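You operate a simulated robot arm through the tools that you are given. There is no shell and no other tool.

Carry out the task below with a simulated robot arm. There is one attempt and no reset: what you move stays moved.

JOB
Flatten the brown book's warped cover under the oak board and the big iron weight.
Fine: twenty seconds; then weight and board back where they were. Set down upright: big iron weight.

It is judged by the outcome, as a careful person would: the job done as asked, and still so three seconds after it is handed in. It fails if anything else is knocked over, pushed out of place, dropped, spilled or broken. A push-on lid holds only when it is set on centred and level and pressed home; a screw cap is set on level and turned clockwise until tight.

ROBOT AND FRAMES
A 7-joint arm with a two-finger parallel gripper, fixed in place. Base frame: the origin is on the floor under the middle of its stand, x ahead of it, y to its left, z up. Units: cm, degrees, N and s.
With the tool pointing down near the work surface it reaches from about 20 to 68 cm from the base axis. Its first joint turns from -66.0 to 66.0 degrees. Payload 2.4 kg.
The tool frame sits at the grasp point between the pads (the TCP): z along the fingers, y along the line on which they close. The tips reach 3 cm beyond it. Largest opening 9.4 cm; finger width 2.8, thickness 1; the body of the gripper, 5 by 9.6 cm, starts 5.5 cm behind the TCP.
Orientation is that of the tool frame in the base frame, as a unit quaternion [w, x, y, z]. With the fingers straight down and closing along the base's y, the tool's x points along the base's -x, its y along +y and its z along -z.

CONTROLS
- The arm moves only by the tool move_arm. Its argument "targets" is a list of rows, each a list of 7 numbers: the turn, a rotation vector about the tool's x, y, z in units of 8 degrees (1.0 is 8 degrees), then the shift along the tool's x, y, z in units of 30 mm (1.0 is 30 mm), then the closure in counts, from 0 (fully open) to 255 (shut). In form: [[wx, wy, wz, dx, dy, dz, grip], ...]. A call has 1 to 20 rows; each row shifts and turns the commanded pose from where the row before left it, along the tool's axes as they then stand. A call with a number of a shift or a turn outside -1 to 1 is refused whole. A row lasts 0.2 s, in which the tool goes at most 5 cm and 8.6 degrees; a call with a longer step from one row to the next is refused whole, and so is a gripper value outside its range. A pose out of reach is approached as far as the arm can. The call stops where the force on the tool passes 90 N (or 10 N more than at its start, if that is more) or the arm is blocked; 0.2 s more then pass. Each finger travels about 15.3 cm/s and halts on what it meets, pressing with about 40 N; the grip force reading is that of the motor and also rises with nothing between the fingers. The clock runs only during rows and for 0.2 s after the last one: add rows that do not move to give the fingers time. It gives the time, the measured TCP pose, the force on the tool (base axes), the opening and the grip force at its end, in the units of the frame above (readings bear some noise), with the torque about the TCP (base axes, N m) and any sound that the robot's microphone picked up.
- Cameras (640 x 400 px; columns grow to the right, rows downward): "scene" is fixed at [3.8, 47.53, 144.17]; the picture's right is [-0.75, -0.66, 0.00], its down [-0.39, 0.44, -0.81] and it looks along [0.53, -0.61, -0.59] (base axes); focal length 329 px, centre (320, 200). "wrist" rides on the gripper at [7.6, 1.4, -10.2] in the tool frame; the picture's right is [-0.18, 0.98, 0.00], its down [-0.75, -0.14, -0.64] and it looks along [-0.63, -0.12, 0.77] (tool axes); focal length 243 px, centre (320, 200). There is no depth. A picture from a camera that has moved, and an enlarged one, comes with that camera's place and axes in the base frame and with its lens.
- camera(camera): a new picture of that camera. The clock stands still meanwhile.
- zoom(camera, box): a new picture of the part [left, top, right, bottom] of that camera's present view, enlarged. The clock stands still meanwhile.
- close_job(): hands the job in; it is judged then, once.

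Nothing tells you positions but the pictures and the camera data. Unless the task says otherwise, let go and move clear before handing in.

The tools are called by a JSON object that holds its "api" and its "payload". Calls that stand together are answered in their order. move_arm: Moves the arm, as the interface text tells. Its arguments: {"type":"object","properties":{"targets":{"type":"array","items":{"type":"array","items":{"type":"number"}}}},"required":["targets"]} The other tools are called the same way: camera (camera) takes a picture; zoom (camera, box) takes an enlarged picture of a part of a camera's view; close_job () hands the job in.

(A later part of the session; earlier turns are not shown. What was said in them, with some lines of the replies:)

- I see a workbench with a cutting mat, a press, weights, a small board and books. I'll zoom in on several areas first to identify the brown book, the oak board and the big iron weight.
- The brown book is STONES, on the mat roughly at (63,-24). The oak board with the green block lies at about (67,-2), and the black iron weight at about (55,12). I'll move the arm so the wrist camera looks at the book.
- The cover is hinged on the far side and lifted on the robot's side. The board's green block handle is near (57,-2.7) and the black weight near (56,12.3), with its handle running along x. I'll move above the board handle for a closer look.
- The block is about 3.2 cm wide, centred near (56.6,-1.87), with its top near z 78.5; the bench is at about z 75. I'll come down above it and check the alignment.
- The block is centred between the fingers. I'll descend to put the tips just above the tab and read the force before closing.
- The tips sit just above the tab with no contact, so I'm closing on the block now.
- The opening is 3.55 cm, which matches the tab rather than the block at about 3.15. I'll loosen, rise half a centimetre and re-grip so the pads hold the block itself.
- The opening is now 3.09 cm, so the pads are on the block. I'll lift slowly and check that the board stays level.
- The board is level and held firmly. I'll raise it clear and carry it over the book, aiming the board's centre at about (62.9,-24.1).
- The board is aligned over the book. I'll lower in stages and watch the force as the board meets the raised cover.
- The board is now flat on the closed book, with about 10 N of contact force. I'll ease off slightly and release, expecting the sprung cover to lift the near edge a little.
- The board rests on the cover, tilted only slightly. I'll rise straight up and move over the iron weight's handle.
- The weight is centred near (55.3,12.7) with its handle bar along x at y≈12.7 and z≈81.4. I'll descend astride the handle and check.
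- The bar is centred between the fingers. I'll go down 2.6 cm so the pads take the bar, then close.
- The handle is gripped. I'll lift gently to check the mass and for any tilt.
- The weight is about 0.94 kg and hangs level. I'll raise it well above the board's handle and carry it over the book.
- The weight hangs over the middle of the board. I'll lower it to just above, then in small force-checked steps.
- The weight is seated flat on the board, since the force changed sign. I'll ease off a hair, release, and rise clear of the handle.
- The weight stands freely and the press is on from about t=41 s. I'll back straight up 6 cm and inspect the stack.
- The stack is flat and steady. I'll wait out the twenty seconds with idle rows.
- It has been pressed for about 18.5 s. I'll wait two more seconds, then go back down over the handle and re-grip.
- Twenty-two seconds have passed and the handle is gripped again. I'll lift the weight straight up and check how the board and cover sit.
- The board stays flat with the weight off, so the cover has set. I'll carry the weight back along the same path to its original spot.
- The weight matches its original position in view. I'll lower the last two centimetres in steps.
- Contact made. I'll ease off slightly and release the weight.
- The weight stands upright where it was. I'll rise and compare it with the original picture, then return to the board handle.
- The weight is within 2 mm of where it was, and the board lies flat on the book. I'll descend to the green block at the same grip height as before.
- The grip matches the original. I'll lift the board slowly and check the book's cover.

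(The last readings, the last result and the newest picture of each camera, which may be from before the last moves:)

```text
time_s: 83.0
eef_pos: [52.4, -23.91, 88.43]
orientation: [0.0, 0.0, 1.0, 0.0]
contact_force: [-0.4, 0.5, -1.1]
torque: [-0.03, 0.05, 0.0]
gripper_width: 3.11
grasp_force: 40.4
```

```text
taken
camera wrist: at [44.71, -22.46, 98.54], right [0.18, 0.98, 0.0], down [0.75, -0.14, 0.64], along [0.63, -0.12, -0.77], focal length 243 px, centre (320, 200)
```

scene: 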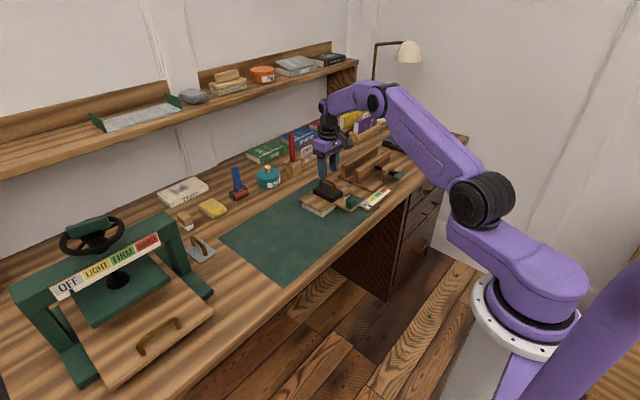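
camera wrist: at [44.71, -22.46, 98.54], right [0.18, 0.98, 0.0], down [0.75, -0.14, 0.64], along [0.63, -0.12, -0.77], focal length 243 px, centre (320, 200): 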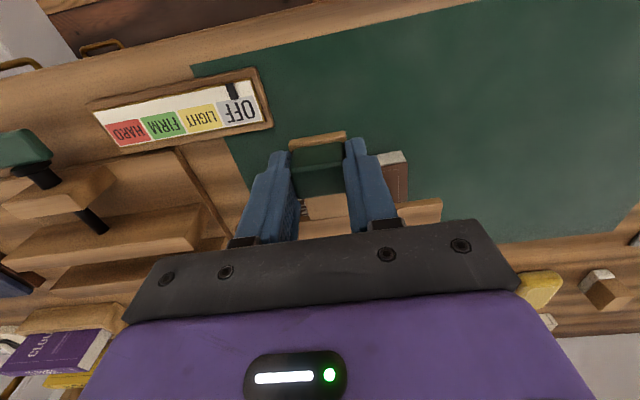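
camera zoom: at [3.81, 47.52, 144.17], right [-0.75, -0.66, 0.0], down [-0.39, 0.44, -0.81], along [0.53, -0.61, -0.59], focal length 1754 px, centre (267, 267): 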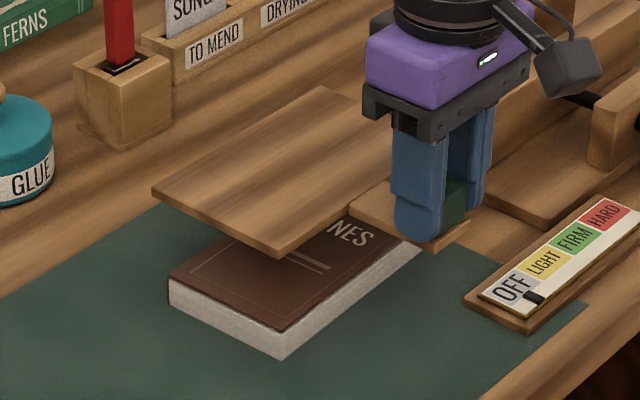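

The brown cover now lies flat. I'll carry the board back to its original spot.

{"api": "move_arm", "payload": {"targets": [[0, 0, 0, -0.08, 0.4, 0, 255], [0, 0, 0, -0.16, 0.86, 0, 255], [0, 0, 0, -0.16, 0.86, 0, 255], [0, 0, 0, -0.16, 0.86, 0, 255], [0, 0, 0, -0.16, 0.86, 0, 255], [0, 0, 0, -0.16, 0.86, 0, 255], [0, 0, 0, -0.16, 0.86, 0, 255], [0, 0, 0, -0.16, 0.86, 0, 255], [0, 0, 0, -0.13, 0.7, 0, 255], [0, 0, 0, -0.047, 0.283, 0, 255], [0, 0, 0, 0, 0, 0, 255], [0, 0, 0, 0, 0, 0.5, 255], [0, 0, 0, 0, 0, 0.8, 255], [0, 0, 0, 0, 0, 0.7, 255], [0, 0, 0, 0, 0, 0.4, 255], [0, 0, 0, 0, 0, 0, 255], [0, 0, 0, 0, 0, 0, 255]]}}

{"api": "camera", "payload": {"camera": "wrist"}}

{"api": "zoom", "payload": {"camera": "scene", "box": [210, 190, 330, 270]}}

```text
time_s: 86.6
eef_pos: [56.3, -1.75, 81.14]
orientation: [0.001, 0.001, 1.0, 0.0]
contact_force: [0.1, -0.4, -1.4]
torque: [0.01, 0.12, -0.01]
gripper_width: 3.09
grasp_force: 40.4
```

```text
taken
camera wrist: at [48.66, -0.3, 91.29], right [0.18, 0.98, 0.0], down [0.75, -0.14, 0.64], along [0.63, -0.12, -0.77], focal length 243 px, centre (320, 200)
```

wrist: 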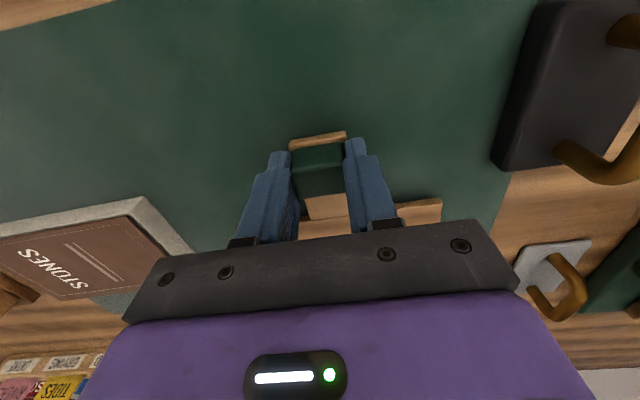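

```text
5.00 times, centred on (270, 230) of scene
camera zoom: at [3.81, 47.53, 144.17], right [-0.75, -0.66, 0.0], down [-0.39, 0.44, -0.81], along [0.53, -0.61, -0.59], focal length 1644 px, centre (570, 50)
```

zoom: 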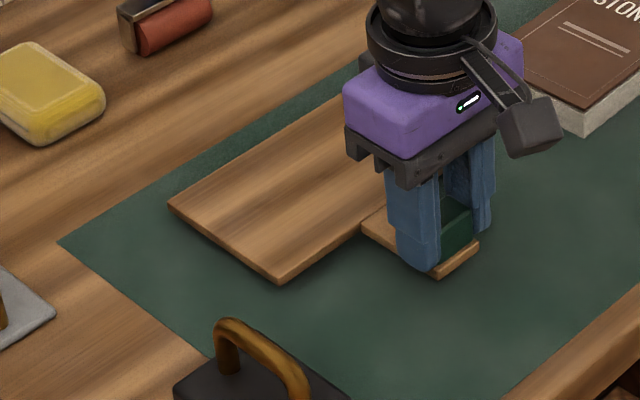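

{"api": "move_arm", "payload": {"targets": [[0, 0, 0, 0, 0, 0.2, 255], [0, 0, 0, 0, 0, 0.1, 255], [0, 0, 0, 0, 0, 0.05, 255], [0, 0, 0, 0, 0, 0, 255], [0, 0, 0, 0, 0, 0, 255]]}}

{"api": "move_arm", "payload": {"targets": [[0, 0, 0, 0, 0, 0.03, 255], [0, 0, 0, 0, 0, 0, 255]]}}

{"api": "zoom", "payload": {"camera": "scene", "box": [210, 190, 330, 270]}}

```text
time_s: 87.8
eef_pos: [56.28, -1.82, 79.95]
orientation: [-0.001, 0.0, 1.0, 0.0]
contact_force: [0.1, -0.4, -1.3]
torque: [0.01, 0.06, 0.01]
gripper_width: 3.1
grasp_force: 40.5
```

```text
time_s: 88.4
eef_pos: [56.34, -1.8, 79.96]
orientation: [0.0, -0.001, 1.0, -0.001]
contact_force: [-2.3, -0.1, 7.4]
torque: [-0.02, -0.02, 0.04]
gripper_width: 3.13
grasp_force: 39.8
```

```text
5.00 times, centred on (270, 230) of scene
camera zoom: at [3.78, 47.53, 144.17], right [-0.75, -0.66, 0.0], down [-0.39, 0.44, -0.81], along [0.53, -0.61, -0.59], focal length 1644 px, centre (570, 50)
```

zoom: 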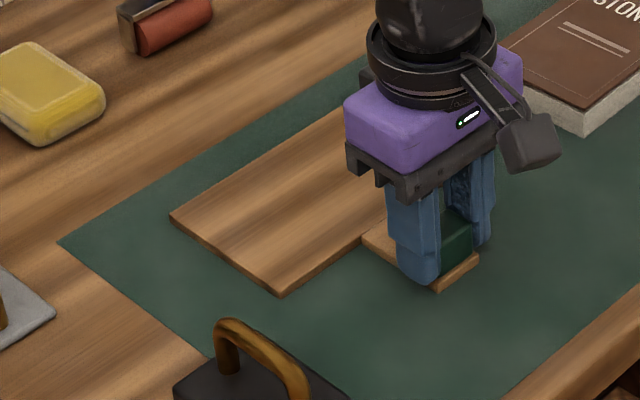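

The board is down and its corners match the original picture. I'm releasing now.

{"api": "move_arm", "payload": {"targets": [[0, 0, 0, 0, 0, -0.02, 255], [0, 0, 0, 0, 0, 0, 240], [0, 0, 0, 0, 0, 0, 170], [0, 0, 0, 0, 0, 0, 140], [0, 0, 0, 0, 0, 0, 100], [0, 0, 0, 0, 0, 0, 80], [0, 0, 0, 0, 0, 0, 80]]}}

{"api": "move_arm", "payload": {"targets": [[0, 0, 0, 0, 0, -0.3, 80], [0, 0, 0, 0, 0, -0.7, 80], [0, 0, 0, 0, 0, -0.9, 80], [0, 0, 0, 0, 0, -0.9, 80], [0, 0, 0, 0, 0, -0.9, 80], [0, 0, 0, 0, 0, -0.9, 0], [0, 0, 0, 0.8, 0, -0.5, 0], [0, 0, 0, 0.9, 0, -0.5, 0], [0, 0, 0, 0.9, 0, -0.5, 0], [0, 0, 0, 0.9, 0, -0.5, 0], [0, 0, 0, 0.9, 0, 0, 0], [0, 0, 0, 0.9, 0, 0, 0], [0, 0, 0, 0, 0, 0, 0], [0, 0, 0, 0, 0, 0, 0]]}}

{"api": "camera", "payload": {"camera": "scene"}}

{"api": "zoom", "payload": {"camera": "scene", "box": [210, 200, 330, 290]}}

{"api": "zoom", "payload": {"camera": "scene", "box": [280, 165, 400, 240]}}

{"api": "camera", "payload": {"camera": "wrist"}}

```text
time_s: 90.0
eef_pos: [56.32, -1.74, 79.93]
orientation: [0.001, 0.0, 1.0, -0.001]
contact_force: [-0.5, -0.6, 1.1]
torque: [0.01, -0.02, 0.01]
gripper_width: 6.46
grasp_force: 0.1
```

```text
time_s: 93.0
eef_pos: [40.33, -1.82, 99.78]
orientation: [-0.001, 0.0, 1.0, 0.0]
contact_force: [-0.7, -0.4, -0.2]
torque: [0.03, -0.06, -0.04]
gripper_width: 9.39
grasp_force: 0.1
```

```text
taken
```

scene: 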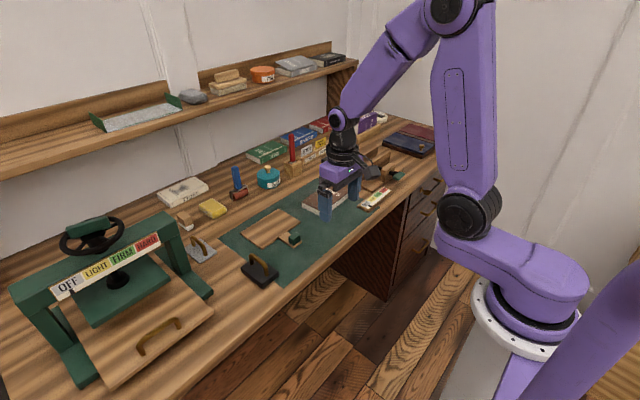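

```text
4.44 times, centred on (270, 245) of scene
camera zoom: at [3.8, 47.53, 144.17], right [-0.75, -0.66, 0.0], down [-0.39, 0.44, -0.81], along [0.53, -0.61, -0.59], focal length 1462 px, centre (542, 0)
```

zoom: 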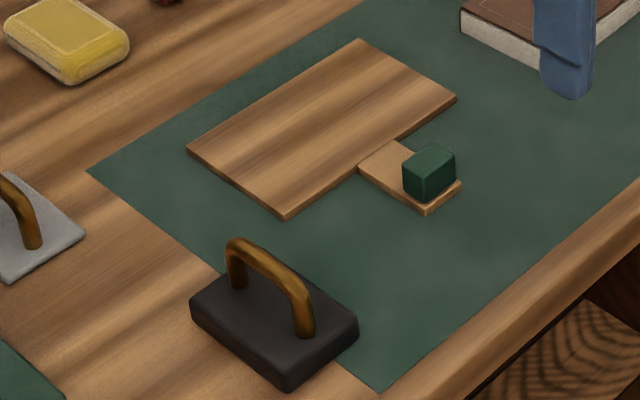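

```text
5.33 times, centred on (340, 202) of scene
camera zoom: at [3.8, 47.53, 144.17], right [-0.75, -0.66, 0.0], down [-0.39, 0.44, -0.81], along [0.53, -0.61, -0.59], focal length 1754 px, centre (213, 187)
```

zoom: 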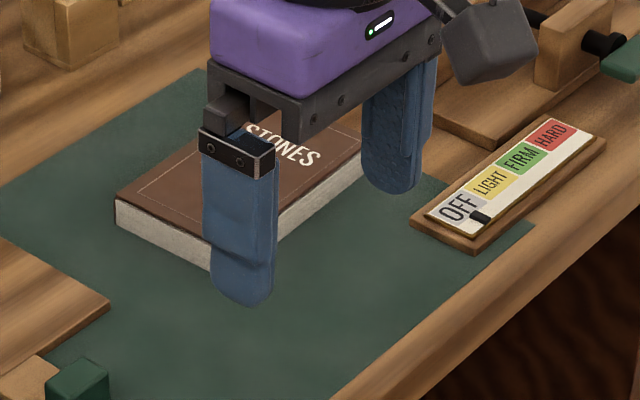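

```text
taken
camera wrist: at [32.75, -0.32, 110.16], right [0.18, 0.98, 0.0], down [0.75, -0.14, 0.64], along [0.63, -0.12, -0.77], focal length 243 px, centre (320, 200)
```

wrist: 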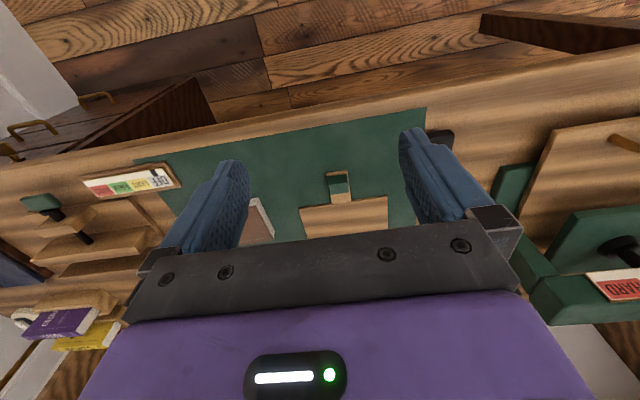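

Board and weight match their original places to about 2 mm. I'll move the arm out of the line of sight and check that the book's cover stays flat.

{"api": "move_arm", "payload": {"targets": [[0, 0, 0, 0, 0.8, -0.6, 0], [0, 0, 0, 0, 0.9, -0.6, 0], [0, 0, 0, 0, 0.9, -0.6, 0], [0, 0, 0, 0, 0.9, -0.3, 0], [0, 0, 0, 0, 0.9, 0, 0], [0, 0, 0, 0, 0.9, 0, 0], [0, 0, 0, 0, 0, 0, 0], [0, 0, 0, 0, 0, 0, 0], [0, 0, 0, 0, 0, 0, 0], [0, 0, 0, 0, 0, 0, 0]]}}

{"api": "camera", "payload": {"camera": "scene"}}

{"api": "zoom", "payload": {"camera": "scene", "box": [280, 165, 400, 240]}}

{"api": "zoom", "payload": {"camera": "scene", "box": [140, 160, 340, 290]}}

```text
time_s: 95.2
eef_pos: [40.58, 14.18, 106.15]
orientation: [0.001, 0.0, 1.0, -0.001]
contact_force: [-0.1, 1.3, -0.9]
torque: [0.0, 0.06, 0.0]
gripper_width: 9.43
grasp_force: 0.1
```

```text
taken
```

scene: 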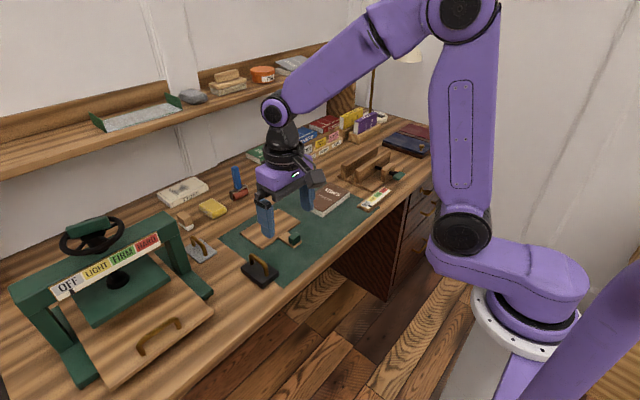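

```text
5.33 times, centred on (340, 202) of scene
camera zoom: at [3.8, 47.53, 144.17], right [-0.75, -0.66, 0.0], down [-0.39, 0.44, -0.81], along [0.53, -0.61, -0.59], focal length 1754 px, centre (213, 187)
```

zoom: 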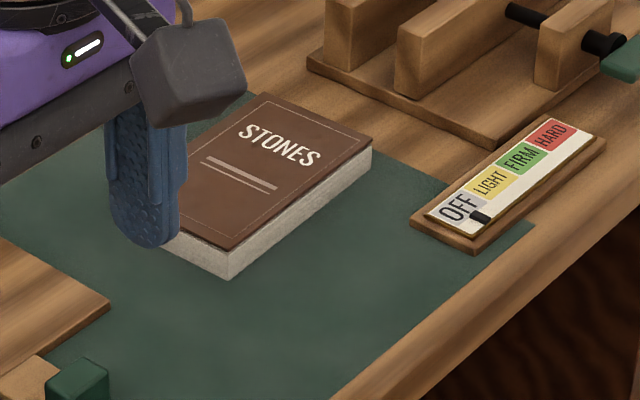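

```text
3.08 times, centred on (240, 225) of scene
camera zoom: at [3.8, 47.53, 144.17], right [-0.75, -0.66, 0.0], down [-0.39, 0.44, -0.81], along [0.53, -0.61, -0.59], focal length 1012 px, centre (566, 123)
```

zoom: 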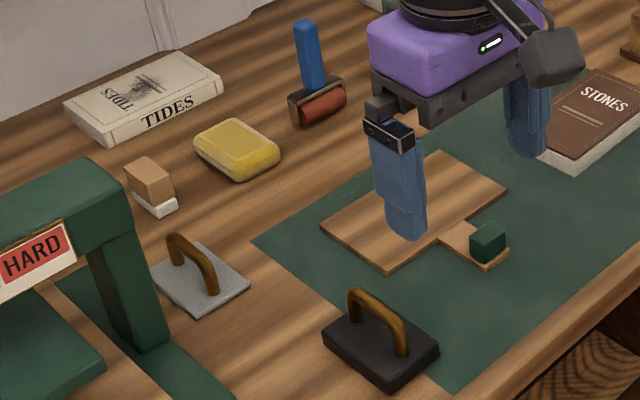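

The cover lies flat, the book hasn't moved, and the weight stands upright in its original spot with the board back beside it. The arm is clear, so I'm handing the job in.

{"api": "close_job", "payload": {}}

```text
The job is handed in.
```

The brown book (STONES) had its cover pressed flat under the oak board and the big iron weight for about 22 seconds. It was still flat about 12 seconds after I took the board off. I handed the job in then, and no verdict has come back yet.

- **Weight and board:** both are back where they were, to within about 2 mm judging by the before and after pictures. The weight is standing upright.
- **Everything else:** the book did not shift, and nothing else looks disturbed in the pictures.
- **Arm:** it let go and moved clear before I handed in.
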